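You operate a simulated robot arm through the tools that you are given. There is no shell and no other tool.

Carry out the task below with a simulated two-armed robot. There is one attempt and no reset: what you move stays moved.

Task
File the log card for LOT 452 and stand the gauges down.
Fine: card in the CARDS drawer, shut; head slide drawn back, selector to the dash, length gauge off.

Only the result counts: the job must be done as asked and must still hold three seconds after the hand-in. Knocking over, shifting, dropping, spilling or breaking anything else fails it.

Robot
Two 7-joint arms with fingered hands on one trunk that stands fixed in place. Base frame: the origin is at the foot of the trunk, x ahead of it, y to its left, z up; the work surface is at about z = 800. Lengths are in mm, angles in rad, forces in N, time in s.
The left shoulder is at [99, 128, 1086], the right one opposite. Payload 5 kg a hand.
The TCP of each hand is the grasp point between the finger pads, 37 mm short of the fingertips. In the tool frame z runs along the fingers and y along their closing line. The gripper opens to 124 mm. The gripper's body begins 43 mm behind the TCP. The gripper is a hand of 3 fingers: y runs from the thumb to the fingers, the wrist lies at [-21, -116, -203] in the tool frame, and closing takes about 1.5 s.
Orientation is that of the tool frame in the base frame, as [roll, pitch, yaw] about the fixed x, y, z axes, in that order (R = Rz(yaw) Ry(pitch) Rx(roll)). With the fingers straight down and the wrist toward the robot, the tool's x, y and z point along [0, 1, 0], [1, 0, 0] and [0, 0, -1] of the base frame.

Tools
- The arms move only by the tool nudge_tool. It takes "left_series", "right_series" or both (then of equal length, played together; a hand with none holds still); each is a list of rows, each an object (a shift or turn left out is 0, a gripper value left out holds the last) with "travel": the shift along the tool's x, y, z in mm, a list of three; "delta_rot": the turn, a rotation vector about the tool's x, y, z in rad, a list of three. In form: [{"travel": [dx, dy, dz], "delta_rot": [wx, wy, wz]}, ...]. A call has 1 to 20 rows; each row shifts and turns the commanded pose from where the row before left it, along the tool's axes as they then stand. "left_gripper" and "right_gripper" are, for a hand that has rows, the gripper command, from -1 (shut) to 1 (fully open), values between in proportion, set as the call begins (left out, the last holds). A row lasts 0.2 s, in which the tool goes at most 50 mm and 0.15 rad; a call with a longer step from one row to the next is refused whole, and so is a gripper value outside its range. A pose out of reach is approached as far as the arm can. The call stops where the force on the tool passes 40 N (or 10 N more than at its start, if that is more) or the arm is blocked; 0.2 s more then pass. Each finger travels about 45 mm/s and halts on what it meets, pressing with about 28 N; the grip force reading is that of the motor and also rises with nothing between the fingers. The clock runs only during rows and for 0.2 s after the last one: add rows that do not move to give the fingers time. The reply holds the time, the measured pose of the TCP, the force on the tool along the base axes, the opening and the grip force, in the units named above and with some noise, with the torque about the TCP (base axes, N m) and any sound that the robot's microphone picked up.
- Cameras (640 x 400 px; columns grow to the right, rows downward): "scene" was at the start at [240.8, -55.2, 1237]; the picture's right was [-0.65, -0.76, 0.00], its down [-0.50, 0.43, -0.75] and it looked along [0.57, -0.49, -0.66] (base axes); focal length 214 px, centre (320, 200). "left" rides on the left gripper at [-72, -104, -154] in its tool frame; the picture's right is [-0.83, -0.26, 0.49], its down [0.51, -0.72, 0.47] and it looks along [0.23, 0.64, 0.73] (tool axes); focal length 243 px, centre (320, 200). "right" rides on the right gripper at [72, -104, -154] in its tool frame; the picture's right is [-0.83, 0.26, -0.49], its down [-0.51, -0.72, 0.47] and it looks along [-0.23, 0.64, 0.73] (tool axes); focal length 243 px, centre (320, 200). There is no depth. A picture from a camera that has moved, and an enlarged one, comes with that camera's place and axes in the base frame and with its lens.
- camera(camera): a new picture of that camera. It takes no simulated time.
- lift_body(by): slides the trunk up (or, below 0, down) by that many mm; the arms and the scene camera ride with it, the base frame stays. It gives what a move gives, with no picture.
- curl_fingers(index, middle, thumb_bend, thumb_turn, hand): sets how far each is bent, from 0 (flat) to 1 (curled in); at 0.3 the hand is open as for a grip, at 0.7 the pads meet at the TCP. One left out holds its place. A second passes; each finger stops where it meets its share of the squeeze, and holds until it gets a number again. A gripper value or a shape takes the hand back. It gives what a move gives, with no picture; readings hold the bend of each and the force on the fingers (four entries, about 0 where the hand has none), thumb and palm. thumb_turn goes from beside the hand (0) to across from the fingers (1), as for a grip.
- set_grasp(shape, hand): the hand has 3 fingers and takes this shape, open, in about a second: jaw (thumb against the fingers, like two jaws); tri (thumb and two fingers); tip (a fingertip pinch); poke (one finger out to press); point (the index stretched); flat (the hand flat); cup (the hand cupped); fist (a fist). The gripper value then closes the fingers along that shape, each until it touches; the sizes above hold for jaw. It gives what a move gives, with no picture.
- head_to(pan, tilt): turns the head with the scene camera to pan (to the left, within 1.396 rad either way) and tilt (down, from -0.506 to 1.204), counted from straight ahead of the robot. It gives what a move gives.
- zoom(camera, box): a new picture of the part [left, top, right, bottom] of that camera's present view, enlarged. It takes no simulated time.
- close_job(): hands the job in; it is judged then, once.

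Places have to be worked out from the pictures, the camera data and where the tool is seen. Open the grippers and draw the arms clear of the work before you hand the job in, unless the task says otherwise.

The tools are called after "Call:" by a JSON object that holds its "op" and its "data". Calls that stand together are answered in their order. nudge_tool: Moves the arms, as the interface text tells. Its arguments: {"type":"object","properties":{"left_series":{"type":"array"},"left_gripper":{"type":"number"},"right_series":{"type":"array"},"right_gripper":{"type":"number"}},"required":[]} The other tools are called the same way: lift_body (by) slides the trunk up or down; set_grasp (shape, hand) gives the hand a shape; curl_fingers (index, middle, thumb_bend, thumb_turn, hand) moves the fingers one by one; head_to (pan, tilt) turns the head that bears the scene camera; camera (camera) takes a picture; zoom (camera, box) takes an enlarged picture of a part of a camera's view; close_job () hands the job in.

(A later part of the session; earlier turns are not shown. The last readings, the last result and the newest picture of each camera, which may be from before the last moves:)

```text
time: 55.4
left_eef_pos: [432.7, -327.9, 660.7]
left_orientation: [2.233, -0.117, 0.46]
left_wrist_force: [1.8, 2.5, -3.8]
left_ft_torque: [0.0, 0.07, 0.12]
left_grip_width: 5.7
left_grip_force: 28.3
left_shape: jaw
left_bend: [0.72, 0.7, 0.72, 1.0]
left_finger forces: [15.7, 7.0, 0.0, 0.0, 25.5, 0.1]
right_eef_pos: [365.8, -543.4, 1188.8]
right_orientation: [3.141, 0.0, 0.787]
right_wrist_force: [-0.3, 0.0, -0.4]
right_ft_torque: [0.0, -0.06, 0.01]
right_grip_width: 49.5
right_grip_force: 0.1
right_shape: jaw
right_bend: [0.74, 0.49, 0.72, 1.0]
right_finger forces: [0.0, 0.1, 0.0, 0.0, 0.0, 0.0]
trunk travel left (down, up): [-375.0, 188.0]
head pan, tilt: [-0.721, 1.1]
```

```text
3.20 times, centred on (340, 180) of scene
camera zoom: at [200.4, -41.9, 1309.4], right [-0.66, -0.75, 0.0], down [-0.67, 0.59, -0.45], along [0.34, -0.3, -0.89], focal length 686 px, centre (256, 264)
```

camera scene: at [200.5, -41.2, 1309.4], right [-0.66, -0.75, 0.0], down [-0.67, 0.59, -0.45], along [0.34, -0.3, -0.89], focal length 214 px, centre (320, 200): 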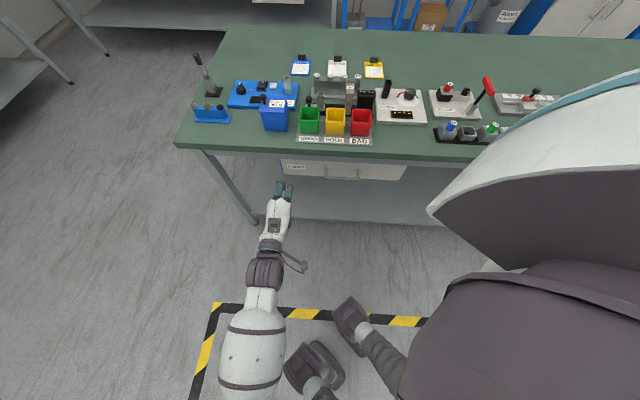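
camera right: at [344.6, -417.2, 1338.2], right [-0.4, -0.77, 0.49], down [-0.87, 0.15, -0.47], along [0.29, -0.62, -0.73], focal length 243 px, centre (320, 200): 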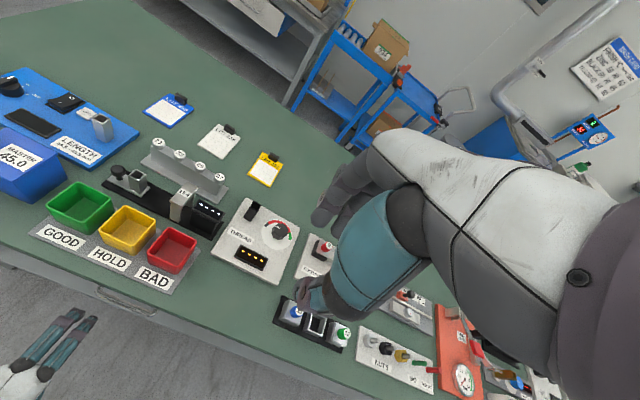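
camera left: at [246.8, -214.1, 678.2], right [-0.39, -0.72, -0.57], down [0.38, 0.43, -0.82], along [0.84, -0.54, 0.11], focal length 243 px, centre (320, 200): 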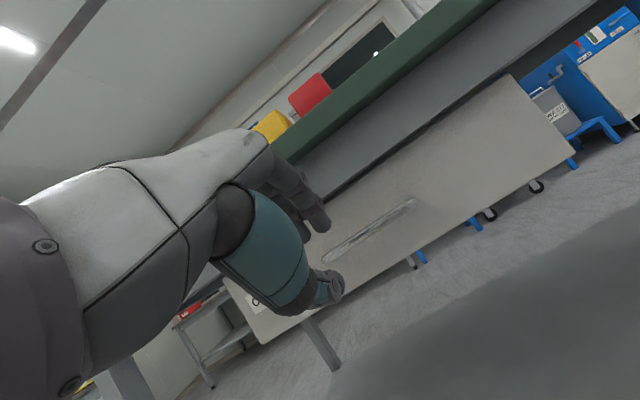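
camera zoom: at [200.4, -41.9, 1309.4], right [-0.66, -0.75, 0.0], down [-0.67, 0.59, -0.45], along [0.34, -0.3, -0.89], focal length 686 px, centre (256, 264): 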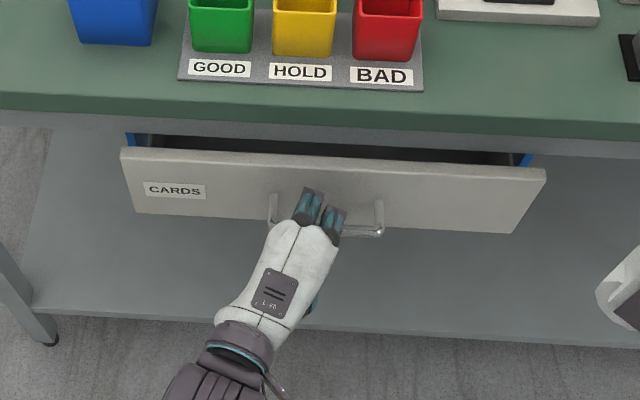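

The drawer slides out easily (44 mm so far). I keep pulling.

Call:
{"op": "nudge_tool", "data": {"left_series": [{"travel": [-3.17, -5.53, -7.7]}, {"travel": [-3.81, -6.64, -9.24]}, {"travel": [-3.81, -6.64, -9.24]}, {"travel": [-3.81, -6.64, -9.24]}, {"travel": [-3.81, -6.64, -9.24]}, {"travel": [-3.17, -5.53, -7.7]}, {"travel": [0, 0, 0]}]}}

Call:
{"op": "camera", "data": {"camera": "scene"}}

Call:
{"op": "zoom", "data": {"camera": "scene", "box": [240, 120, 440, 240]}}

```text
time: 57.0
left_eef_pos: [385.6, -280.8, 661.2]
left_orientation: [2.233, -0.117, 0.459]
left_wrist_force: [3.1, 4.7, -3.1]
left_ft_torque: [0.06, 0.06, 0.18]
left_grip_width: 5.8
left_grip_force: 27.6
left_shape: jaw
left_bend: [0.72, 0.7, 0.72, 1.0]
left_finger forces: [15.8, 7.0, 0.0, 0.0, 25.5, 0.0]
right_eef_pos: [367.2, -540.2, 1189.3]
right_orientation: [3.141, 0.0, 0.787]
right_wrist_force: [-0.2, 0.6, -0.1]
right_ft_torque: [-0.01, 0.03, -0.01]
right_grip_width: 49.2
right_grip_force: 0.0
right_shape: jaw
right_bend: [0.74, 0.49, 0.72, 1.0]
right_finger forces: [0.1, 0.1, 0.0, 0.0, 0.0, 0.1]
trunk travel left (down, up): [-375.0, 188.0]
head pan, tilt: [-0.721, 1.1]
```

```text
taken
camera scene: at [200.5, -41.8, 1309.4], right [-0.66, -0.75, 0.0], down [-0.67, 0.59, -0.45], along [0.34, -0.3, -0.89], focal length 214 px, centre (320, 200)
```

scene: 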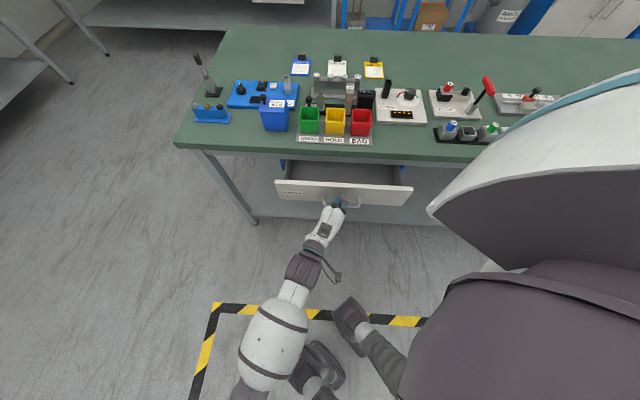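

```text
3.20 times, centred on (340, 180) of scene
camera zoom: at [200.5, -41.8, 1309.4], right [-0.66, -0.75, 0.0], down [-0.67, 0.59, -0.45], along [0.34, -0.3, -0.89], focal length 686 px, centre (256, 264)
```

zoom: 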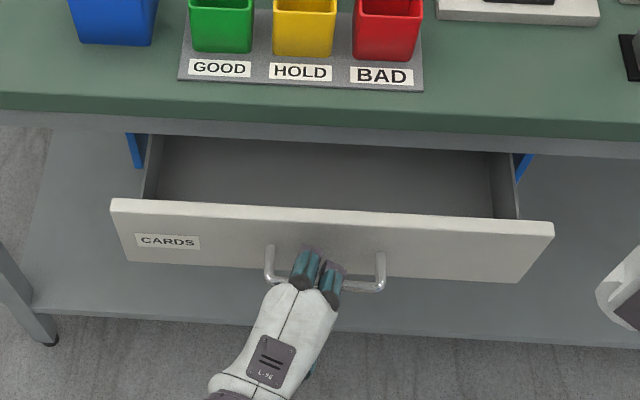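

110 mm open. I pull about 65 mm more for a comfortable opening.

Call:
{"op": "nudge_tool", "data": {"left_series": [{"travel": [-3.17, -5.53, -7.7]}, {"travel": [-3.49, -6.09, -8.47]}, {"travel": [-3.49, -6.09, -8.47]}, {"travel": [-3.49, -6.09, -8.47]}, {"travel": [-3.49, -6.09, -8.47]}, {"travel": [-3.17, -5.53, -7.7]}, {"travel": [0, 0, 0]}]}}

Call:
{"op": "camera", "data": {"camera": "scene"}}

Call:
{"op": "zoom", "data": {"camera": "scene", "box": [240, 120, 440, 240]}}

```text
time: 58.6
left_eef_pos: [339.7, -234.0, 661.9]
left_orientation: [2.233, -0.116, 0.457]
left_wrist_force: [-3.6, -2.4, -4.9]
left_ft_torque: [-0.01, 0.17, -0.1]
left_grip_width: 5.7
left_grip_force: 28.1
left_shape: jaw
left_bend: [0.72, 0.7, 0.72, 1.0]
left_finger forces: [14.2, 6.1, 0.1, 0.0, 25.2, 0.0]
right_eef_pos: [366.1, -541.1, 1189.5]
right_orientation: [3.141, -0.001, 0.787]
right_wrist_force: [0.4, -0.1, -0.1]
right_ft_torque: [-0.04, -0.02, 0.02]
right_grip_width: 49.5
right_grip_force: 0.1
right_shape: jaw
right_bend: [0.74, 0.49, 0.72, 1.0]
right_finger forces: [0.0, 0.0, 0.0, 0.0, 0.1, 0.0]
trunk travel left (down, up): [-375.0, 188.0]
head pan, tilt: [-0.721, 1.1]
```

```text
taken
camera scene: at [200.0, -42.4, 1309.4], right [-0.66, -0.75, 0.0], down [-0.67, 0.59, -0.45], along [0.34, -0.3, -0.89], focal length 214 px, centre (320, 200)
```

scene: 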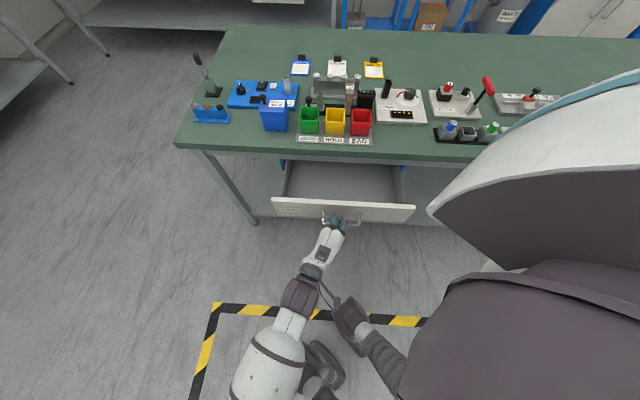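

```text
3.20 times, centred on (340, 180) of scene
camera zoom: at [200.0, -42.4, 1309.4], right [-0.66, -0.75, 0.0], down [-0.67, 0.59, -0.45], along [0.34, -0.3, -0.89], focal length 686 px, centre (256, 264)
```

zoom: 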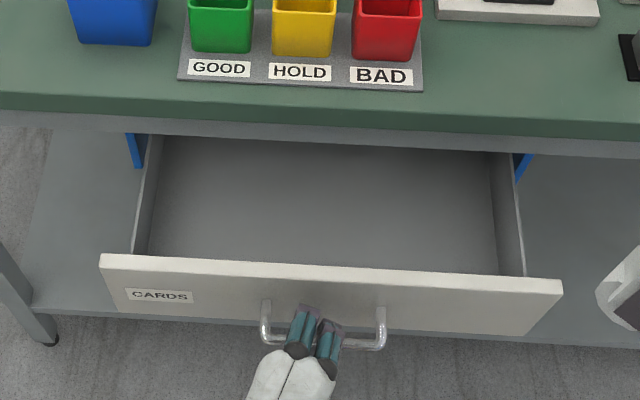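

176 mm open and still free. I pull another ~30 mm to give the right hand more room above the drawer.

Call:
{"op": "nudge_tool", "data": {"left_series": [{"travel": [-3.17, -5.53, -7.7]}, {"travel": [-3.17, -5.53, -7.7]}, {"travel": [-3.17, -5.53, -7.7]}, {"travel": [0, 0, 0]}]}}

Call:
{"op": "zoom", "data": {"camera": "scene", "box": [240, 120, 440, 260]}}

```text
time: 59.6
left_eef_pos: [318.8, -213.2, 661.2]
left_orientation: [2.23, -0.117, 0.46]
left_wrist_force: [-1.3, -0.9, -5.2]
left_ft_torque: [0.0, 0.1, -0.04]
left_grip_width: 5.6
left_grip_force: 28.5
left_shape: jaw
left_bend: [0.72, 0.7, 0.72, 1.0]
left_finger forces: [14.6, 6.4, 0.1, 0.1, 24.9, 0.1]
right_eef_pos: [366.3, -542.5, 1189.9]
right_orientation: [3.141, -0.001, 0.786]
right_wrist_force: [0.6, 0.1, 1.2]
right_ft_torque: [-0.03, 0.01, 0.02]
right_grip_width: 49.1
right_grip_force: 0.1
right_shape: jaw
right_bend: [0.74, 0.49, 0.72, 1.0]
right_finger forces: [0.0, 0.0, 0.1, 0.1, 0.0, 0.1]
trunk travel left (down, up): [-375.0, 188.0]
head pan, tilt: [-0.721, 1.1]
```

```text
2.86 times, centred on (340, 190) of scene
camera zoom: at [200.1, -42.3, 1309.4], right [-0.66, -0.75, 0.0], down [-0.67, 0.59, -0.45], along [0.34, -0.3, -0.89], focal length 613 px, centre (263, 229)
```

zoom: 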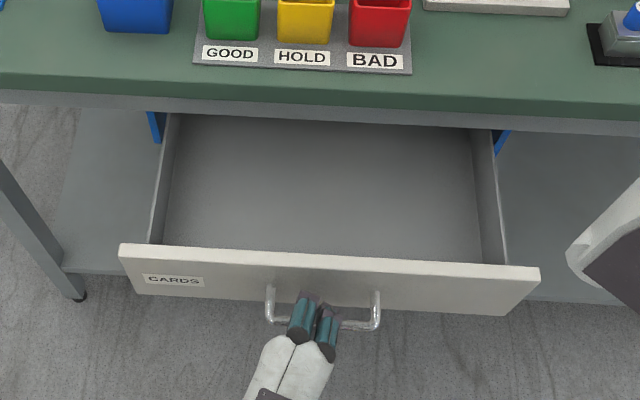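

206 mm open — plenty. I open the left hand wide, then raise it off the handle.

Call:
{"op": "nudge_tool", "data": {"left_gripper": 0.6, "left_series": [{"travel": [0, 0, 0]}, {"travel": [0, 0, 0]}, {"travel": [0, 0, 0]}, {"travel": [0, 0, 0]}, {"travel": [0, 0, 0]}, {"travel": [0, 0, 0]}, {"travel": [0, 0, 0]}]}}

Call:
{"op": "zoom", "data": {"camera": "scene", "box": [240, 120, 440, 260]}}

Call:
{"op": "camera", "data": {"camera": "left"}}

```text
time: 61.2
left_eef_pos: [319.3, -212.9, 661.4]
left_orientation: [2.234, -0.117, 0.457]
left_wrist_force: [-0.2, 0.0, 0.3]
left_ft_torque: [-0.01, 0.0, 0.03]
left_grip_width: 98.9
left_grip_force: 0.0
left_shape: jaw
left_bend: [0.26, 0.34, 0.5, 0.99]
left_finger forces: [0.0, 0.2, 0.0, 0.1, 0.0, 0.1]
right_eef_pos: [365.6, -542.7, 1189.1]
right_orientation: [-3.139, 0.0, 0.786]
right_wrist_force: [-0.8, 0.0, 0.4]
right_ft_torque: [0.0, 0.02, -0.02]
right_grip_width: 49.3
right_grip_force: 0.1
right_shape: jaw
right_bend: [0.74, 0.49, 0.72, 1.0]
right_finger forces: [0.0, 0.1, 0.0, 0.0, 0.0, 0.0]
trunk travel left (down, up): [-375.0, 188.0]
head pan, tilt: [-0.721, 1.1]
```

```text
2.86 times, centred on (340, 190) of scene
camera zoom: at [199.9, -41.9, 1309.5], right [-0.66, -0.75, 0.0], down [-0.67, 0.59, -0.45], along [0.34, -0.3, -0.89], focal length 613 px, centre (263, 229)
```

zoom: 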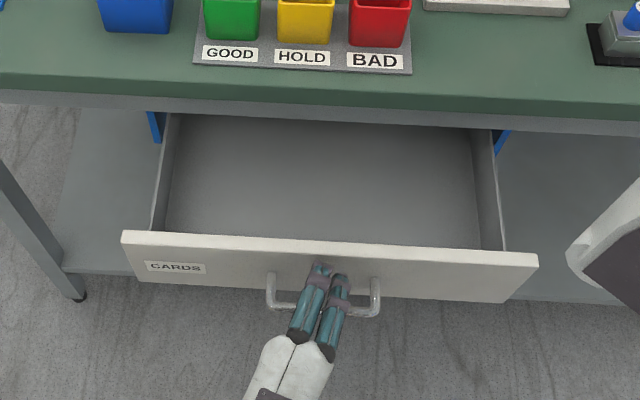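

```text
taken
camera left: at [170.4, -79.1, 664.9], right [-0.59, -0.54, -0.6], down [0.51, 0.33, -0.79], along [0.63, -0.77, 0.08], focal length 243 px, centre (320, 200)
```

left: 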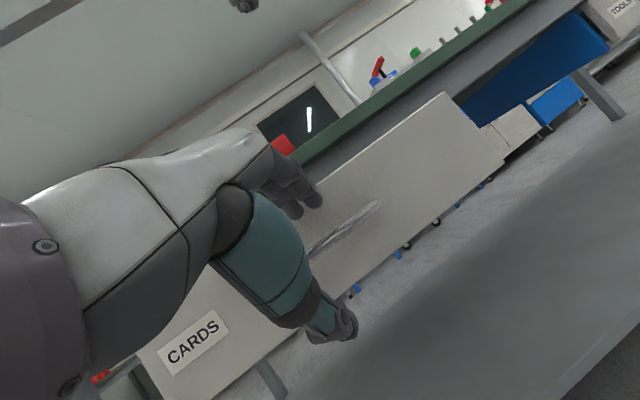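

The drawer nudged in ~10 mm as the fingers opened but is still wide open. I raise the left hand straight up off the handle.

Call:
{"op": "nudge_tool", "data": {"left_series": [{"travel": [1.2, 7.8, -6.1]}, {"travel": [2.3, 15.7, -12.2]}, {"travel": [4.7, 31.3, -24.4]}, {"travel": [4.7, 31.3, -24.4]}, {"travel": [0, 0, 0]}]}}

Call:
{"op": "camera", "data": {"camera": "scene"}}

Call:
{"op": "zoom", "data": {"camera": "scene", "box": [240, 120, 440, 260]}}

```text
time: 62.4
left_eef_pos: [318.9, -211.1, 771.3]
left_orientation: [2.233, -0.117, 0.458]
left_wrist_force: [0.2, 0.5, -0.3]
left_ft_torque: [0.0, 0.01, 0.0]
left_grip_width: 99.2
left_grip_force: 0.1
left_shape: jaw
left_bend: [0.26, 0.34, 0.5, 0.99]
left_finger forces: [0.0, 0.0, 0.0, 0.0, 0.0, 0.1]
right_eef_pos: [367.0, -542.6, 1189.4]
right_orientation: [-3.141, 0.0, 0.787]
right_wrist_force: [0.2, 0.2, 0.3]
right_ft_torque: [0.01, 0.03, 0.01]
right_grip_width: 49.3
right_grip_force: 0.1
right_shape: jaw
right_bend: [0.74, 0.49, 0.72, 1.0]
right_finger forces: [0.0, 0.0, 0.0, 0.0, 0.0, 0.0]
trunk travel left (down, up): [-375.0, 188.0]
head pan, tilt: [-0.721, 1.1]
```

```text
taken
camera scene: at [199.9, -41.8, 1309.5], right [-0.66, -0.75, 0.0], down [-0.67, 0.59, -0.45], along [0.34, -0.3, -0.89], focal length 214 px, centre (320, 200)
```

scene: 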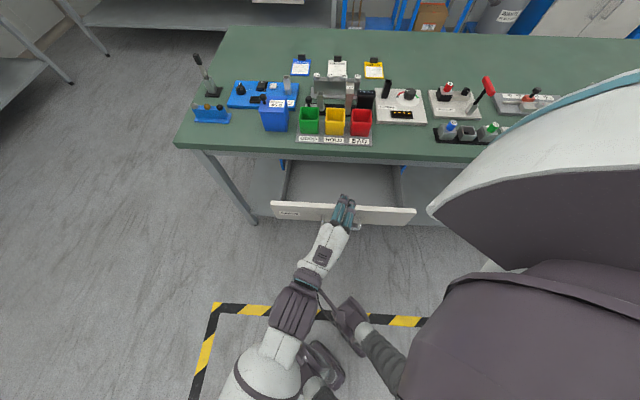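

```text
2.86 times, centred on (340, 190) of scene
camera zoom: at [199.9, -41.8, 1309.5], right [-0.66, -0.75, 0.0], down [-0.67, 0.59, -0.45], along [0.34, -0.3, -0.89], focal length 613 px, centre (263, 229)
```

zoom: 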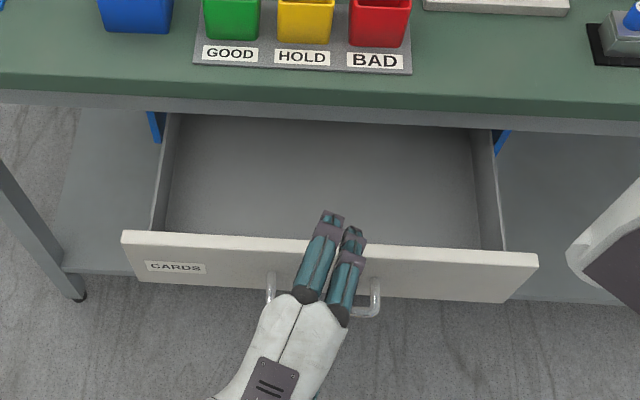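

The drawer stays put. I draw the left hand off to the left, clear of the drawer area.

Call:
{"op": "nudge_tool", "data": {"left_series": [{"travel": [37.6, -11.4, -7.4]}, {"travel": [37.6, -11.4, -7.4]}, {"travel": [37.6, -11.4, -7.4]}, {"travel": [37.6, -11.4, -7.4]}, {"travel": [37.6, -11.4, -7.4]}, {"travel": [37.6, -11.4, -7.4]}, {"travel": [37.6, -11.4, -7.4]}, {"travel": [37.6, -11.4, -7.4]}, {"travel": [37.6, -11.4, -7.4]}, {"travel": [0, 0, 0]}]}}

Call:
{"op": "camera", "data": {"camera": "scene"}}

Call:
{"op": "zoom", "data": {"camera": "scene", "box": [250, 120, 430, 240]}}

```text
time: 64.6
left_eef_pos: [571.5, 40.8, 770.8]
left_orientation: [2.232, -0.117, 0.461]
left_wrist_force: [0.4, -0.7, -0.7]
left_ft_torque: [-0.01, -0.02, -0.02]
left_grip_width: 98.9
left_grip_force: 0.1
left_shape: jaw
left_bend: [0.26, 0.34, 0.5, 0.99]
left_finger forces: [0.1, 0.1, 0.0, 0.0, 0.0, 0.0]
right_eef_pos: [365.9, -542.7, 1190.6]
right_orientation: [3.141, 0.0, 0.786]
right_wrist_force: [-0.2, 0.7, 0.0]
right_ft_torque: [0.04, -0.02, 0.01]
right_grip_width: 49.3
right_grip_force: 0.1
right_shape: jaw
right_bend: [0.74, 0.49, 0.72, 1.0]
right_finger forces: [0.0, 0.0, 0.0, 0.0, 0.1, 0.0]
trunk travel left (down, up): [-375.0, 188.0]
head pan, tilt: [-0.721, 1.1]
```

```text
taken
camera scene: at [199.6, -42.1, 1309.5], right [-0.66, -0.75, 0.0], down [-0.67, 0.59, -0.45], along [0.34, -0.3, -0.89], focal length 214 px, centre (320, 200)
```

scene: 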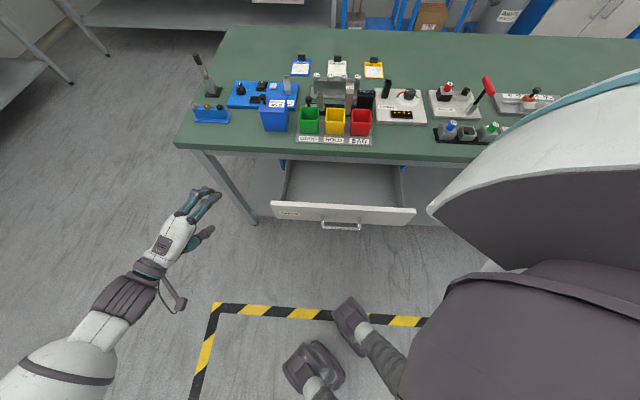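

```text
3.33 times, centred on (340, 180) of scene
camera zoom: at [199.6, -42.1, 1309.5], right [-0.66, -0.75, 0.0], down [-0.67, 0.59, -0.45], along [0.34, -0.3, -0.89], focal length 715 px, centre (253, 267)
```

zoom: 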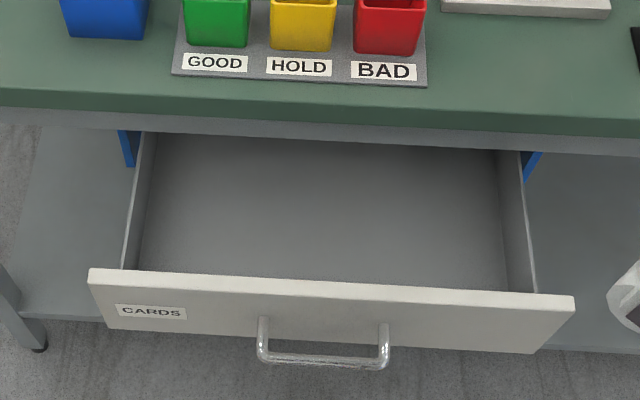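

The bar is now at n≈408, so the drawer is ~192 mm open with its front top near z≈727. Next, the card: I lower the trunk back 100 mm and turn the head to view the card area.

Call:
{"op": "lift_body", "data": {"by": -100}}

Call:
{"op": "head_to", "data": {"pan": -0.56, "tilt": 0.75}}

Call:
{"op": "camera", "data": {"camera": "scene"}}

Call:
{"op": "zoom", "data": {"camera": "scene", "box": [310, 120, 390, 170]}}

Call:
{"op": "zoom", "data": {"camera": "right", "box": [120, 50, 220, 120]}}

```text
time: 65.9
left_eef_pos: [572.7, 42.2, 671.2]
left_orientation: [2.23, -0.117, 0.457]
left_wrist_force: [-0.5, -0.2, -0.1]
left_ft_torque: [0.02, 0.01, -0.03]
left_grip_width: 99.1
left_grip_force: 0.1
left_shape: jaw
left_bend: [0.26, 0.34, 0.5, 0.99]
left_finger forces: [0.1, 0.1, 0.1, 0.0, 0.0, 0.0]
right_eef_pos: [365.1, -541.1, 1089.3]
right_orientation: [3.14, 0.0, 0.787]
right_wrist_force: [-0.2, -0.6, -0.2]
right_ft_torque: [-0.01, -0.05, -0.01]
right_grip_width: 49.1
right_grip_force: 0.2
right_shape: jaw
right_bend: [0.74, 0.49, 0.72, 1.0]
right_finger forces: [0.1, 0.0, 0.0, 0.0, 0.0, 0.1]
trunk travel left (down, up): [-275.0, 288.0]
head pan, tilt: [-0.721, 1.1]
```

```text
time: 66.7
left_eef_pos: [573.5, 42.3, 670.2]
left_orientation: [2.233, -0.116, 0.459]
left_wrist_force: [-1.0, -0.5, 0.0]
left_ft_torque: [0.02, 0.01, 0.03]
left_grip_width: 99.3
left_grip_force: 0.0
left_shape: jaw
left_bend: [0.26, 0.34, 0.5, 0.99]
left_finger forces: [0.0, 0.0, 0.0, 0.0, 0.0, 0.0]
right_eef_pos: [366.1, -542.1, 1089.2]
right_orientation: [3.141, 0.002, 0.787]
right_wrist_force: [-0.5, 0.3, -0.4]
right_ft_torque: [0.0, 0.01, 0.02]
right_grip_width: 49.3
right_grip_force: 0.0
right_shape: jaw
right_bend: [0.74, 0.49, 0.72, 1.0]
right_finger forces: [0.1, 0.0, 0.1, 0.1, 0.1, 0.0]
trunk travel left (down, up): [-275.0, 288.0]
head pan, tilt: [-0.56, 0.75]
```

```text
taken
camera scene: at [247.3, -44.3, 1234.2], right [-0.53, -0.85, 0.0], down [-0.58, 0.36, -0.73], along [0.62, -0.39, -0.68], focal length 214 px, centre (320, 200)
```

scene: 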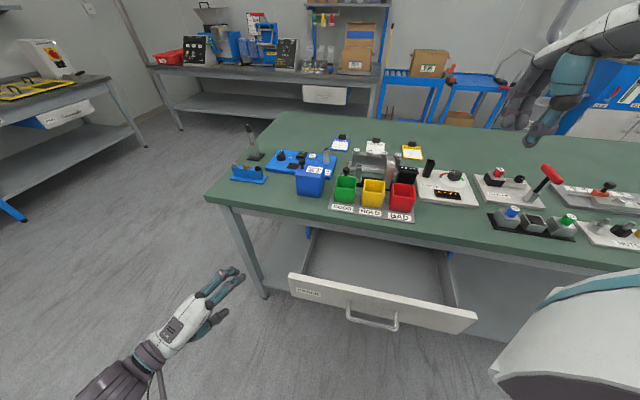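

```text
8.00 times, centred on (350, 145) of scene
camera zoom: at [247.3, -44.3, 1234.2], right [-0.53, -0.85, 0.0], down [-0.58, 0.36, -0.73], along [0.62, -0.39, -0.68], focal length 1716 px, centre (80, 640)
```

zoom: 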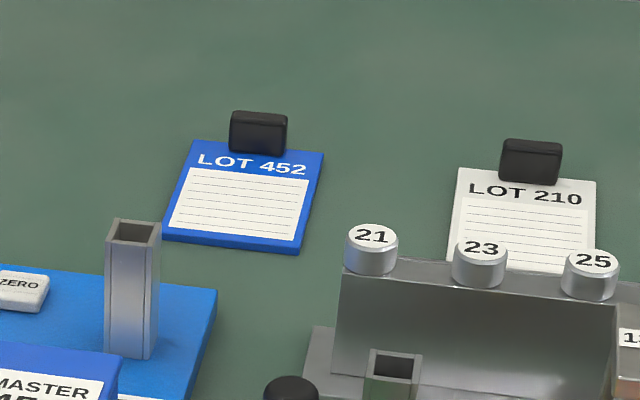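

```text
5.71 times, centred on (170, 85) of right
camera zoom: at [343.7, -417.1, 1241.8], right [-0.4, -0.77, 0.49], down [-0.87, 0.15, -0.47], along [0.29, -0.62, -0.73], focal length 1386 px, centre (1177, 857)
```

zoom: 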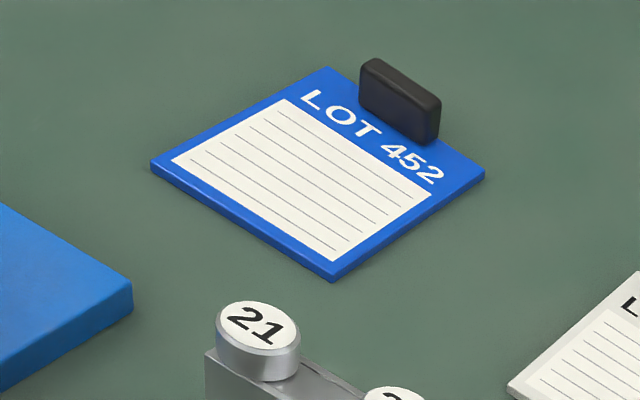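

The clip is a black tab about 30 mm wide (l 224–254), 10 mm thick (n≈1041–1051) and top at z≈824, at the limit of reach. I'll grip it with a slight outward tilt to drag the card ~45 mm nearer first. I lower the trunk 60 mm and bring the right hand over the card at a safe height.

Call:
{"op": "lift_body", "data": {"by": -60}}

Call:
{"op": "nudge_tool", "data": {"right_gripper": -0.62, "right_series": [{"travel": [33.4, 28.9, 0]}, {"travel": [33.4, 28.9, 0]}, {"travel": [33.4, 28.9, 0]}, {"travel": [33.4, 28.9, 0]}, {"travel": [33.4, 28.9, 0]}, {"travel": [33.4, 28.9, 0]}, {"travel": [33.4, 28.9, 0]}, {"travel": [33.4, 28.9, 0]}, {"travel": [33.4, 28.9, 0]}, {"travel": [33.4, 28.9, 0]}, {"travel": [33.4, 28.9, 0]}, {"delta_rot": [-0.128, 0, 0]}, {"delta_rot": [-0.128, 0, 0]}, {"delta_rot": [-0.128, 0, 0]}, {"travel": [0, 0, 0]}]}}

Call:
{"op": "camera", "data": {"camera": "scene"}}

Call:
{"op": "camera", "data": {"camera": "right"}}

```text
time: 67.7
left_eef_pos: [572.4, 41.1, 611.5]
left_orientation: [2.23, -0.117, 0.459]
left_wrist_force: [-0.3, -0.5, 0.4]
left_ft_torque: [-0.01, 0.02, 0.01]
left_grip_width: 98.9
left_grip_force: 0.2
left_shape: jaw
left_bend: [0.26, 0.34, 0.5, 0.99]
left_finger forces: [0.0, 0.0, 0.0, 0.0, 0.0, 0.0]
right_eef_pos: [365.1, -541.7, 1030.0]
right_orientation: [3.14, -0.002, 0.788]
right_wrist_force: [0.4, -0.4, -0.4]
right_ft_torque: [-0.01, 0.0, -0.02]
right_grip_width: 49.4
right_grip_force: 0.0
right_shape: jaw
right_bend: [0.74, 0.49, 0.72, 1.0]
right_finger forces: [0.1, 0.1, 0.0, 0.0, 0.1, 0.1]
trunk travel left (down, up): [-215.0, 348.0]
head pan, tilt: [-0.56, 0.75]
```

```text
time: 70.9
left_eef_pos: [573.2, 42.8, 610.9]
left_orientation: [2.233, -0.117, 0.458]
left_wrist_force: [0.7, -0.4, -1.1]
left_ft_torque: [0.04, 0.0, 0.0]
left_grip_width: 98.9
left_grip_force: 0.1
left_shape: jaw
left_bend: [0.26, 0.34, 0.5, 0.99]
left_finger forces: [0.1, 0.1, 0.0, 0.1, 0.0, 0.1]
right_eef_pos: [850.9, -504.4, 1030.8]
right_orientation: [2.757, 0.001, 0.789]
right_wrist_force: [-1.0, 0.1, -0.6]
right_ft_torque: [0.0, 0.02, 0.01]
right_grip_width: 23.7
right_grip_force: 0.0
right_shape: jaw
right_bend: [0.73, 0.59, 0.74, 1.0]
right_finger forces: [0.0, 0.1, 0.0, 0.0, 0.0, 0.1]
trunk travel left (down, up): [-215.0, 348.0]
head pan, tilt: [-0.56, 0.75]
```

```text
taken
camera scene: at [266.4, -44.0, 1169.0], right [-0.53, -0.85, 0.0], down [-0.58, 0.36, -0.73], along [0.62, -0.39, -0.68], focal length 214 px, centre (320, 200)
```

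scene: 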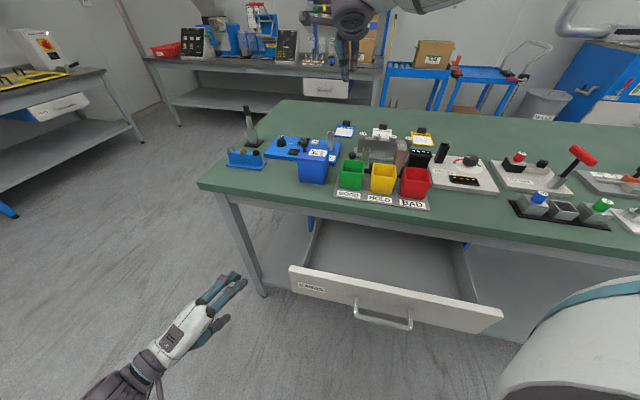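

```text
taken
camera right: at [793.0, -344.9, 1131.6], right [-0.54, -0.63, 0.55], down [-0.71, -0.01, -0.71], along [0.45, -0.78, -0.44], focal length 243 px, centre (320, 200)
```

right: 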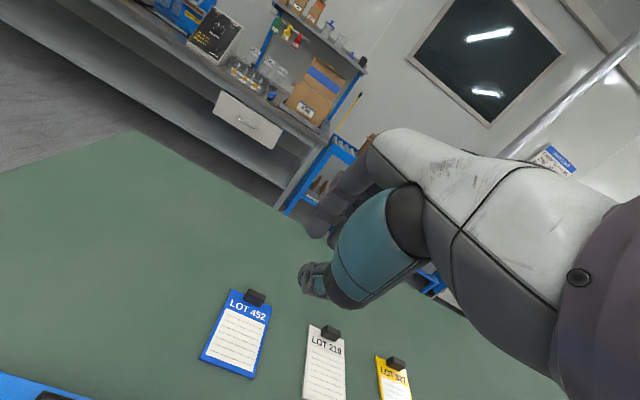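

The clip checks out at n≈1045, l≈240 from this view too. I advance along the tool axis to about 50 mm short of the clip.

Call:
{"op": "nudge_tool", "data": {"right_series": [{"travel": [0, 0.6, 36.8]}, {"travel": [0, 0.6, 36.8]}, {"travel": [0, 0.6, 36.8]}, {"travel": [0, 0.6, 36.8]}, {"travel": [0, 0, 0]}]}}

Call:
{"op": "zoom", "data": {"camera": "scene", "box": [310, 80, 390, 150]}}

Call:
{"op": "zoom", "data": {"camera": "right", "box": [200, 180, 400, 360]}}

```text
time: 72.1
left_eef_pos: [572.6, 43.1, 611.1]
left_orientation: [2.231, -0.117, 0.459]
left_wrist_force: [0.6, -0.4, -0.2]
left_ft_torque: [0.02, 0.01, 0.0]
left_grip_width: 99.3
left_grip_force: 0.0
left_shape: jaw
left_bend: [0.26, 0.34, 0.5, 0.99]
left_finger forces: [0.1, 0.0, 0.1, 0.0, 0.1, 0.1]
right_eef_pos: [889.6, -546.9, 897.3]
right_orientation: [2.756, 0.0, 0.786]
right_wrist_force: [0.1, 0.2, 0.7]
right_ft_torque: [0.0, -0.02, 0.0]
right_grip_width: 24.2
right_grip_force: 0.0
right_shape: jaw
right_bend: [0.73, 0.59, 0.74, 1.0]
right_finger forces: [0.1, 0.1, 0.0, 0.1, 0.1, 0.1]
trunk travel left (down, up): [-215.0, 348.0]
head pan, tilt: [-0.56, 0.75]
```

```text
5.71 times, centred on (350, 115) of scene
camera zoom: at [265.3, -43.6, 1169.4], right [-0.53, -0.85, 0.0], down [-0.58, 0.36, -0.73], along [0.62, -0.39, -0.68], focal length 1226 px, centre (149, 686)
```

zoom: 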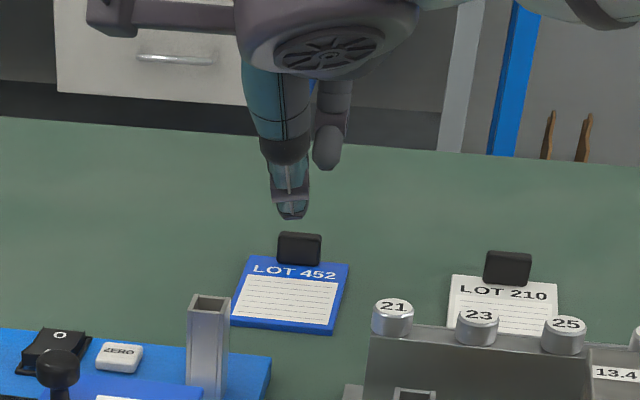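

```text
2.22 times, centred on (300, 270) of right
camera zoom: at [832.2, -386.5, 997.9], right [-0.55, -0.63, 0.55], down [-0.71, -0.01, -0.71], along [0.45, -0.78, -0.44], focal length 539 px, centre (364, 44)
```

zoom: 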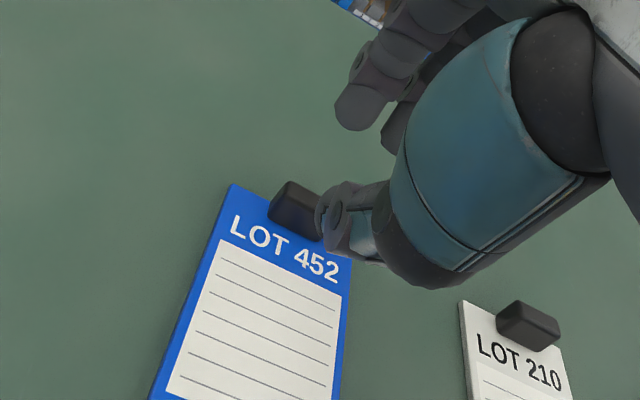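

The hand is lined up with the clip (thumb near side, fingers far side). I go 40 mm further along the tool axis and check again.

Call:
{"op": "nudge_tool", "data": {"right_series": [{"travel": [0, -0.5, 20]}, {"travel": [0, -0.4, 20]}, {"travel": [0, 0, 0]}]}}

Call:
{"op": "zoom", "data": {"camera": "scene", "box": [320, 90, 380, 140]}}

Call:
{"op": "zoom", "data": {"camera": "right", "box": [240, 200, 370, 320]}}

```text
time: 72.9
left_eef_pos: [571.5, 40.2, 611.1]
left_orientation: [2.229, -0.116, 0.458]
left_wrist_force: [1.0, 0.9, 0.6]
left_ft_torque: [0.01, 0.03, 0.0]
left_grip_width: 99.0
left_grip_force: 0.0
left_shape: jaw
left_bend: [0.26, 0.34, 0.5, 0.99]
left_finger forces: [0.0, 0.1, 0.0, 0.0, 0.0, 0.0]
right_eef_pos: [900.7, -557.6, 857.9]
right_orientation: [2.756, 0.0, 0.789]
right_wrist_force: [-0.5, -0.3, 0.3]
right_ft_torque: [-0.01, -0.02, -0.03]
right_grip_width: 23.7
right_grip_force: 0.0
right_shape: jaw
right_bend: [0.73, 0.59, 0.74, 1.0]
right_finger forces: [0.1, 0.0, 0.0, 0.1, 0.0, 0.0]
trunk travel left (down, up): [-215.0, 348.0]
head pan, tilt: [-0.56, 0.75]
```

```text
8.00 times, centred on (350, 115) of scene
camera zoom: at [265.9, -44.0, 1169.2], right [-0.53, -0.85, 0.0], down [-0.58, 0.36, -0.73], along [0.62, -0.39, -0.68], focal length 1716 px, centre (80, 880)
```

zoom: 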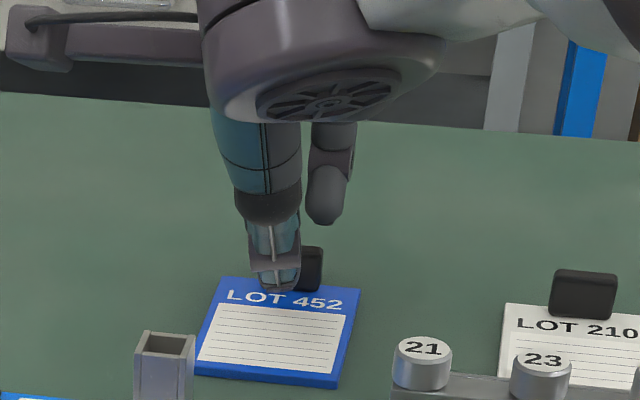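

```text
3.33 times, centred on (305, 260) of right
camera zoom: at [843.3, -396.7, 959.9], right [-0.54, -0.63, 0.55], down [-0.71, -0.01, -0.71], along [0.45, -0.78, -0.44], focal length 809 px, centre (370, 0)
```

zoom: 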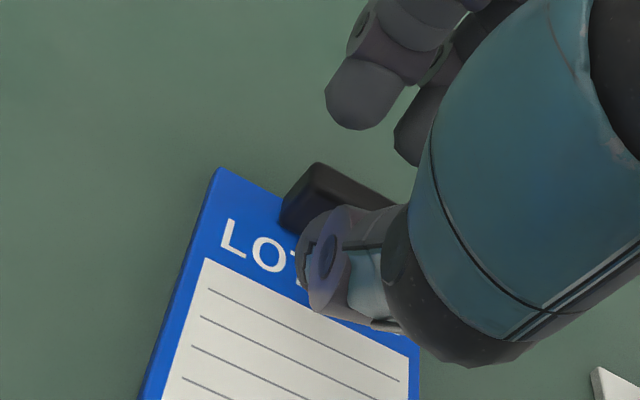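

Thumb and fingers straddle the clip; the hand is ~4 mm too far left. I correct, lower 8 mm straight down, and close.

Call:
{"op": "nudge_tool", "data": {"right_series": [{"travel": [-4, -1.5, 3.7]}, {"travel": [0, -1.5, 3.7]}, {"travel": [0, 0, 0]}]}}

Call:
{"op": "nudge_tool", "data": {"right_gripper": -1, "right_series": [{"travel": [0, 0, 0]}, {"travel": [0, 0, 0]}, {"travel": [0, 0, 0]}, {"travel": [0, 0, 0]}]}}

Call:
{"op": "zoom", "data": {"camera": "scene", "box": [320, 90, 380, 140]}}

Call:
{"op": "zoom", "data": {"camera": "right", "box": [240, 200, 370, 320]}}

```text
time: 73.7
left_eef_pos: [573.0, 42.1, 612.8]
left_orientation: [2.23, -0.117, 0.46]
left_wrist_force: [0.3, -0.1, 0.3]
left_ft_torque: [-0.02, 0.05, -0.02]
left_grip_width: 98.8
left_grip_force: 0.1
left_shape: jaw
left_bend: [0.26, 0.34, 0.5, 0.99]
left_finger forces: [0.0, 0.1, 0.0, 0.0, 0.0, 0.1]
right_eef_pos: [896.5, -558.9, 850.7]
right_orientation: [2.755, -0.002, 0.789]
right_wrist_force: [-1.1, 1.1, 3.9]
right_ft_torque: [0.08, 0.06, -0.04]
right_grip_width: 23.8
right_grip_force: 0.0
right_shape: jaw
right_bend: [0.73, 0.59, 0.75, 1.0]
right_finger forces: [0.0, 0.0, 0.0, 0.0, 4.4, 0.0]
trunk travel left (down, up): [-215.0, 348.0]
head pan, tilt: [-0.56, 0.75]
```

```text
time: 74.7
left_eef_pos: [572.1, 41.0, 611.8]
left_orientation: [2.233, -0.117, 0.46]
left_wrist_force: [0.1, -0.6, 0.0]
left_ft_torque: [0.0, 0.0, 0.02]
left_grip_width: 99.2
left_grip_force: 0.2
left_shape: jaw
left_bend: [0.26, 0.34, 0.5, 0.99]
left_finger forces: [0.1, 0.0, 0.0, 0.0, 0.0, 0.0]
right_eef_pos: [897.7, -560.0, 848.5]
right_orientation: [2.757, 0.001, 0.785]
right_wrist_force: [0.4, 1.3, 0.9]
right_ft_torque: [0.01, -0.05, -0.01]
right_grip_width: 13.9
right_grip_force: 28.1
right_shape: jaw
right_bend: [0.72, 0.67, 0.76, 1.0]
right_finger forces: [14.8, 6.4, 0.1, 0.1, 20.4, 0.1]
trunk travel left (down, up): [-215.0, 348.0]
head pan, tilt: [-0.56, 0.75]
```

```text
8.00 times, centred on (350, 115) of scene
camera zoom: at [266.1, -44.1, 1169.1], right [-0.53, -0.85, 0.0], down [-0.58, 0.36, -0.73], along [0.62, -0.39, -0.68], focal length 1716 px, centre (80, 880)
```

zoom: 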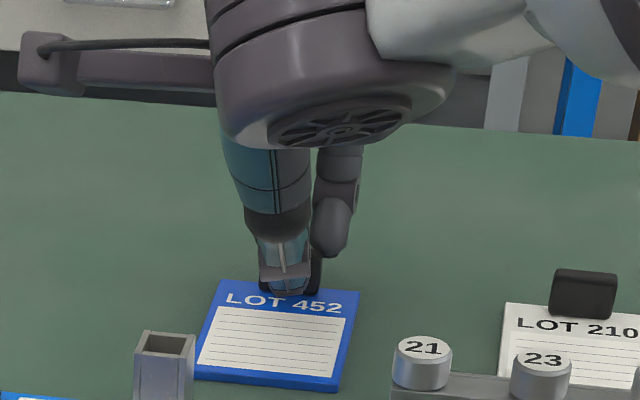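

```text
3.33 times, centred on (305, 260) of right
camera zoom: at [839.9, -399.7, 951.2], right [-0.54, -0.63, 0.55], down [-0.71, -0.01, -0.71], along [0.45, -0.78, -0.44], focal length 809 px, centre (370, 0)
```

zoom: 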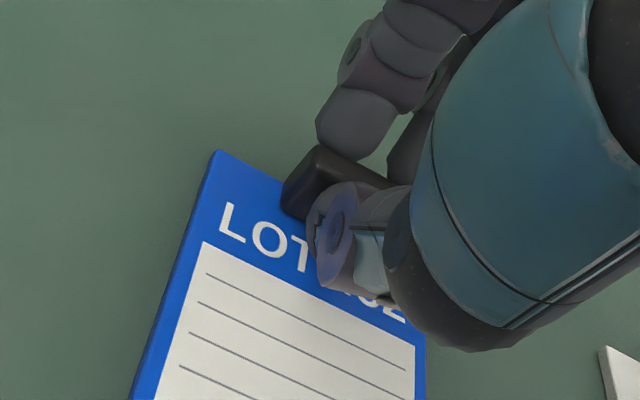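

The clip is gripped (fingers 15+6 N, thumb 20 N). I drag the card straight back along −n about 45 mm.

Call:
{"op": "nudge_tool", "data": {"right_series": [{"travel": [0, -4.6, -1.9]}, {"travel": [0, -9.3, -3.7]}, {"travel": [0, -9.3, -3.7]}, {"travel": [0, -9.3, -3.7]}, {"travel": [0, -9.3, -3.7]}, {"travel": [0, 0, 0]}]}}

Call:
{"op": "zoom", "data": {"camera": "scene", "box": [310, 90, 390, 150]}}

Call:
{"op": "zoom", "data": {"camera": "right", "box": [200, 200, 370, 360]}}

```text
time: 76.1
left_eef_pos: [572.4, 40.7, 610.4]
left_orientation: [2.232, -0.117, 0.46]
left_wrist_force: [0.4, 0.3, -0.5]
left_ft_torque: [0.02, -0.02, 0.03]
left_grip_width: 99.0
left_grip_force: 0.0
left_shape: jaw
left_bend: [0.26, 0.34, 0.5, 0.99]
left_finger forces: [0.0, 0.0, 0.0, 0.0, 0.0, 0.0]
right_eef_pos: [867.3, -526.4, 848.8]
right_orientation: [2.757, -0.001, 0.788]
right_wrist_force: [-0.5, -1.0, 0.4]
right_ft_torque: [-0.01, -0.02, 0.0]
right_grip_width: 14.2
right_grip_force: 28.2
right_shape: jaw
right_bend: [0.72, 0.67, 0.76, 1.0]
right_finger forces: [14.7, 6.4, 0.0, 0.0, 19.9, 0.0]
trunk travel left (down, up): [-215.0, 348.0]
head pan, tilt: [-0.56, 0.75]
```

```text
6.67 times, centred on (350, 120) of scene
camera zoom: at [266.2, -44.2, 1169.1], right [-0.53, -0.85, 0.0], down [-0.58, 0.36, -0.73], along [0.62, -0.39, -0.68], focal length 1430 px, centre (120, 733)
```

zoom: 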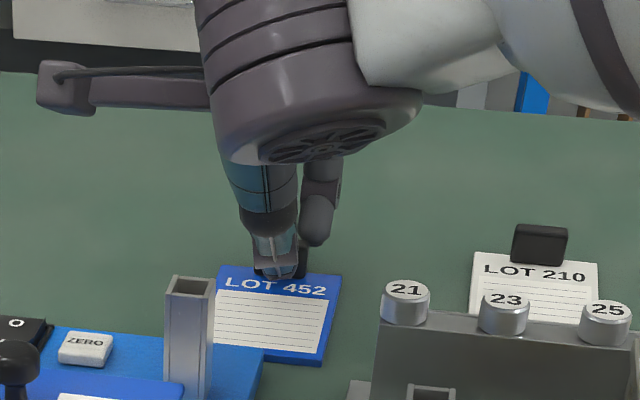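

```text
2.50 times, centred on (285, 280) of right
camera zoom: at [809.2, -366.4, 951.3], right [-0.54, -0.63, 0.55], down [-0.71, -0.01, -0.71], along [0.45, -0.78, -0.44], focal length 606 px, centre (408, 0)
```

zoom: 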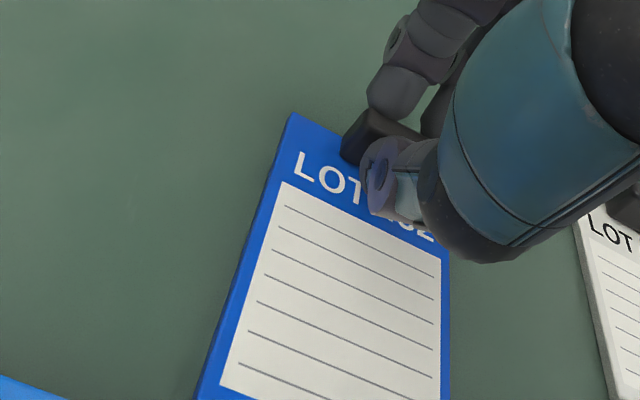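

The card came 45 mm nearer (near edge ~n 906, still clear of the LENGTH gauge). For a deeper, squarer grip I release, back off 30 mm, and reduce the tilt to ~12°.

Call:
{"op": "nudge_tool", "data": {"right_gripper": -0.6, "right_series": [{"travel": [0, 0, 0]}, {"travel": [0, 0, 0]}, {"travel": [0, 0, 0]}, {"travel": [0, 0, -15]}, {"travel": [0, 0, -20]}, {"delta_rot": [0.0875, 0, 0]}, {"delta_rot": [0.0875, 0, 0]}, {"travel": [0, 0, 0]}]}}

Call:
{"op": "zoom", "data": {"camera": "scene", "box": [310, 90, 390, 150]}}

Call:
{"op": "zoom", "data": {"camera": "right", "box": [200, 200, 370, 360]}}

```text
time: 77.9
left_eef_pos: [572.1, 41.6, 611.5]
left_orientation: [2.232, -0.117, 0.461]
left_wrist_force: [0.3, -0.2, -0.5]
left_ft_torque: [-0.01, -0.01, -0.01]
left_grip_width: 99.1
left_grip_force: 0.1
left_shape: jaw
left_bend: [0.26, 0.34, 0.5, 0.99]
left_finger forces: [0.0, 0.1, 0.0, 0.0, 0.0, 0.0]
right_eef_pos: [857.2, -517.8, 880.6]
right_orientation: [2.933, 0.0, 0.788]
right_wrist_force: [0.0, -0.9, -0.3]
right_ft_torque: [0.0, -0.01, -0.03]
right_grip_width: 24.4
right_grip_force: 0.0
right_shape: jaw
right_bend: [0.73, 0.59, 0.74, 1.0]
right_finger forces: [0.0, 0.0, 0.1, 0.0, 0.1, 0.0]
trunk travel left (down, up): [-215.0, 348.0]
head pan, tilt: [-0.56, 0.75]
```

```text
6.67 times, centred on (350, 120) of scene
camera zoom: at [266.4, -44.4, 1169.0], right [-0.53, -0.85, 0.0], down [-0.58, 0.36, -0.73], along [0.62, -0.39, -0.68], focal length 1430 px, centre (120, 733)
```

zoom: 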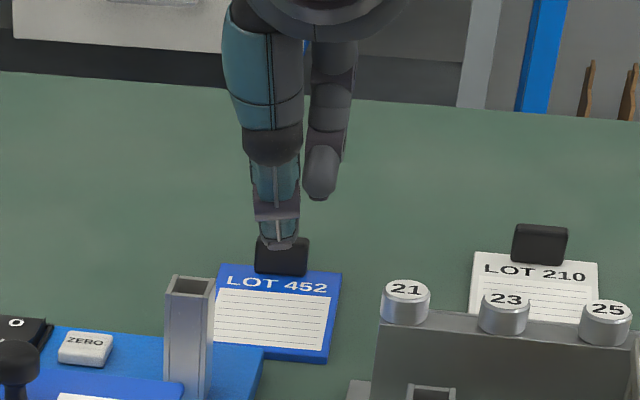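

```text
2.50 times, centred on (285, 280) of right
camera zoom: at [814.1, -372.3, 1008.0], right [-0.48, -0.7, 0.54], down [-0.79, 0.07, -0.61], along [0.39, -0.71, -0.58], focal length 606 px, centre (408, 0)
```

zoom: 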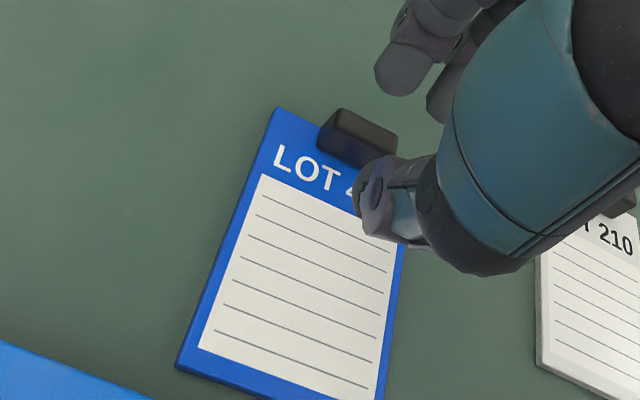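

The card lies straight; the clip centre is now at n≈999, l≈241. I align horizontally above it and descend 20 mm.

Call:
{"op": "nudge_tool", "data": {"right_series": [{"travel": [4, 19.1, 4]}, {"travel": [0, -2.1, 9.8]}, {"travel": [0, -2.1, 9.8]}, {"travel": [0, 0, 0]}]}}

Call:
{"op": "zoom", "data": {"camera": "scene", "box": [320, 90, 380, 140]}}

Call:
{"op": "zoom", "data": {"camera": "right", "box": [240, 200, 370, 320]}}

```text
time: 78.9
left_eef_pos: [572.5, 41.7, 611.6]
left_orientation: [2.231, -0.116, 0.459]
left_wrist_force: [-0.3, -1.0, -0.3]
left_ft_torque: [0.0, 0.0, 0.03]
left_grip_width: 99.1
left_grip_force: 0.0
left_shape: jaw
left_bend: [0.26, 0.34, 0.5, 0.99]
left_finger forces: [0.0, 0.1, 0.1, 0.1, 0.1, 0.2]
right_eef_pos: [873.4, -528.6, 862.8]
right_orientation: [2.931, 0.001, 0.789]
right_wrist_force: [-0.1, 0.1, 0.2]
right_ft_torque: [0.0, 0.0, -0.02]
right_grip_width: 24.7
right_grip_force: 0.0
right_shape: jaw
right_bend: [0.73, 0.59, 0.74, 1.0]
right_finger forces: [0.0, 0.1, 0.0, 0.0, 0.0, 0.0]
trunk travel left (down, up): [-215.0, 348.0]
head pan, tilt: [-0.56, 0.75]
```

```text
8.00 times, centred on (350, 115) of scene
camera zoom: at [265.9, -44.2, 1169.2], right [-0.53, -0.85, 0.0], down [-0.58, 0.36, -0.73], along [0.62, -0.39, -0.68], focal length 1716 px, centre (80, 880)
```

zoom: 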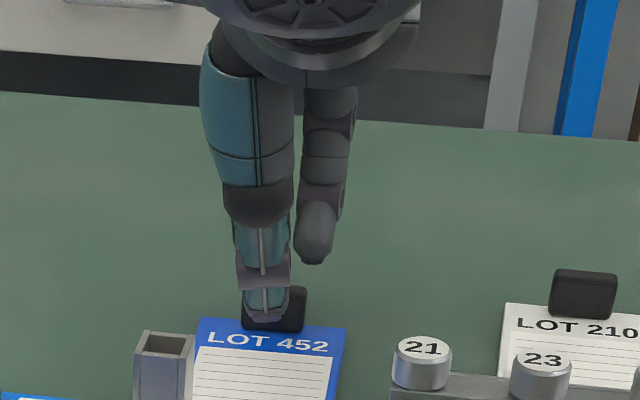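

```text
3.33 times, centred on (305, 260) of right
camera zoom: at [830.0, -383.3, 988.8], right [-0.48, -0.7, 0.54], down [-0.79, 0.07, -0.61], along [0.39, -0.71, -0.58], focal length 809 px, centre (370, 0)
```

zoom: 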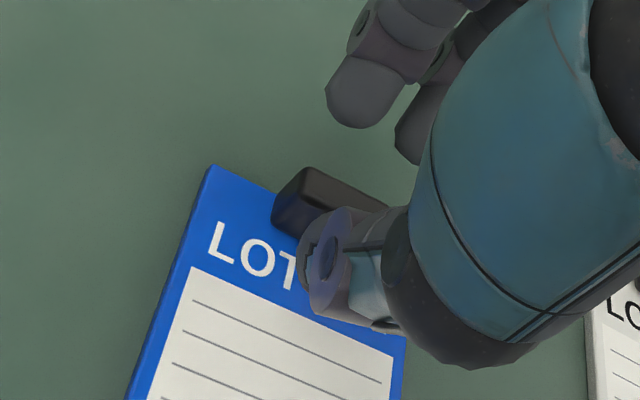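

Good alignment. I descend 12 mm, close part-way to ~17 mm, then lower a bit more so the fingers reach deeper behind the clip.

Call:
{"op": "nudge_tool", "data": {"right_series": [{"travel": [-2, -1.25, 5.9]}, {"travel": [0, -1.25, 5.9]}, {"travel": [0, 0, 0]}]}}

Call:
{"op": "nudge_tool", "data": {"right_gripper": -0.72, "right_series": [{"travel": [0, 0, 0]}, {"travel": [0, 0, 0]}, {"travel": [0, -0.6, 2.9]}, {"travel": [0, 0, 0]}]}}

Call:
{"op": "zoom", "data": {"camera": "scene", "box": [320, 90, 380, 140]}}

Call:
{"op": "zoom", "data": {"camera": "right", "box": [240, 200, 370, 320]}}

```text
time: 79.7
left_eef_pos: [572.4, 43.0, 610.4]
left_orientation: [2.232, -0.117, 0.46]
left_wrist_force: [-0.5, -0.6, -0.1]
left_ft_torque: [0.01, 0.05, -0.01]
left_grip_width: 99.0
left_grip_force: 0.1
left_shape: jaw
left_bend: [0.26, 0.34, 0.5, 0.99]
left_finger forces: [0.0, 0.0, 0.2, 0.1, 0.0, 0.0]
right_eef_pos: [872.0, -532.0, 850.4]
right_orientation: [2.932, 0.0, 0.789]
right_wrist_force: [-1.0, -1.0, 0.3]
right_ft_torque: [0.0, -0.02, -0.05]
right_grip_width: 24.3
right_grip_force: 0.0
right_shape: jaw
right_bend: [0.73, 0.59, 0.74, 1.0]
right_finger forces: [0.0, 0.0, 0.0, 0.0, 0.1, 0.1]
trunk travel left (down, up): [-215.0, 348.0]
head pan, tilt: [-0.56, 0.75]
```

```text
time: 80.7
left_eef_pos: [572.8, 42.4, 611.4]
left_orientation: [2.232, -0.116, 0.458]
left_wrist_force: [-0.7, -0.2, 0.8]
left_ft_torque: [-0.01, 0.01, -0.01]
left_grip_width: 99.1
left_grip_force: 0.0
left_shape: jaw
left_bend: [0.26, 0.34, 0.5, 0.99]
left_finger forces: [0.0, 0.0, 0.0, 0.0, 0.0, 0.1]
right_eef_pos: [871.3, -530.1, 848.3]
right_orientation: [2.929, -0.001, 0.79]
right_wrist_force: [-1.3, 0.6, 5.3]
right_ft_torque: [0.12, 0.08, 0.01]
right_grip_width: 17.7
right_grip_force: 0.1
right_shape: jaw
right_bend: [0.72, 0.62, 0.74, 1.0]
right_finger forces: [0.0, 0.0, 0.1, 0.0, 5.4, 0.0]
trunk travel left (down, up): [-215.0, 348.0]
head pan, tilt: [-0.56, 0.75]
```

```text
8.00 times, centred on (350, 115) of scene
camera zoom: at [265.5, -43.8, 1169.3], right [-0.53, -0.85, 0.0], down [-0.58, 0.36, -0.73], along [0.62, -0.39, -0.68], focal length 1716 px, centre (80, 880)
```

zoom: 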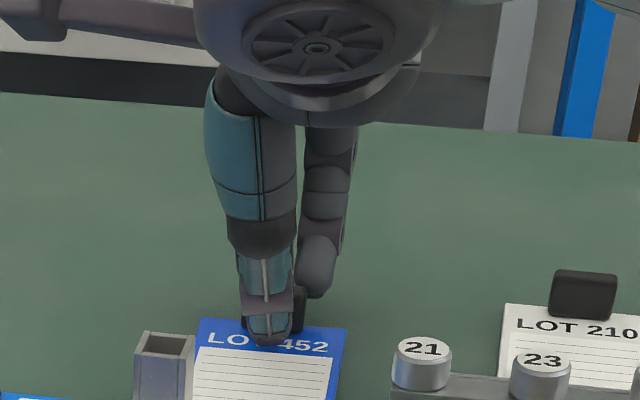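

```text
3.33 times, centred on (305, 260) of right
camera zoom: at [828.3, -384.8, 974.9], right [-0.48, -0.7, 0.54], down [-0.79, 0.07, -0.61], along [0.39, -0.71, -0.58], focal length 809 px, centre (370, 0)
```

zoom: 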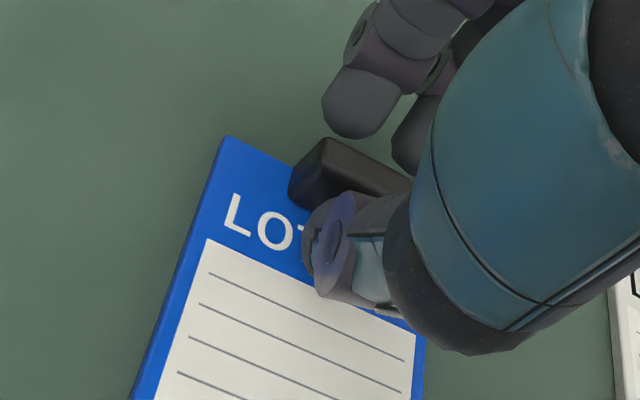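

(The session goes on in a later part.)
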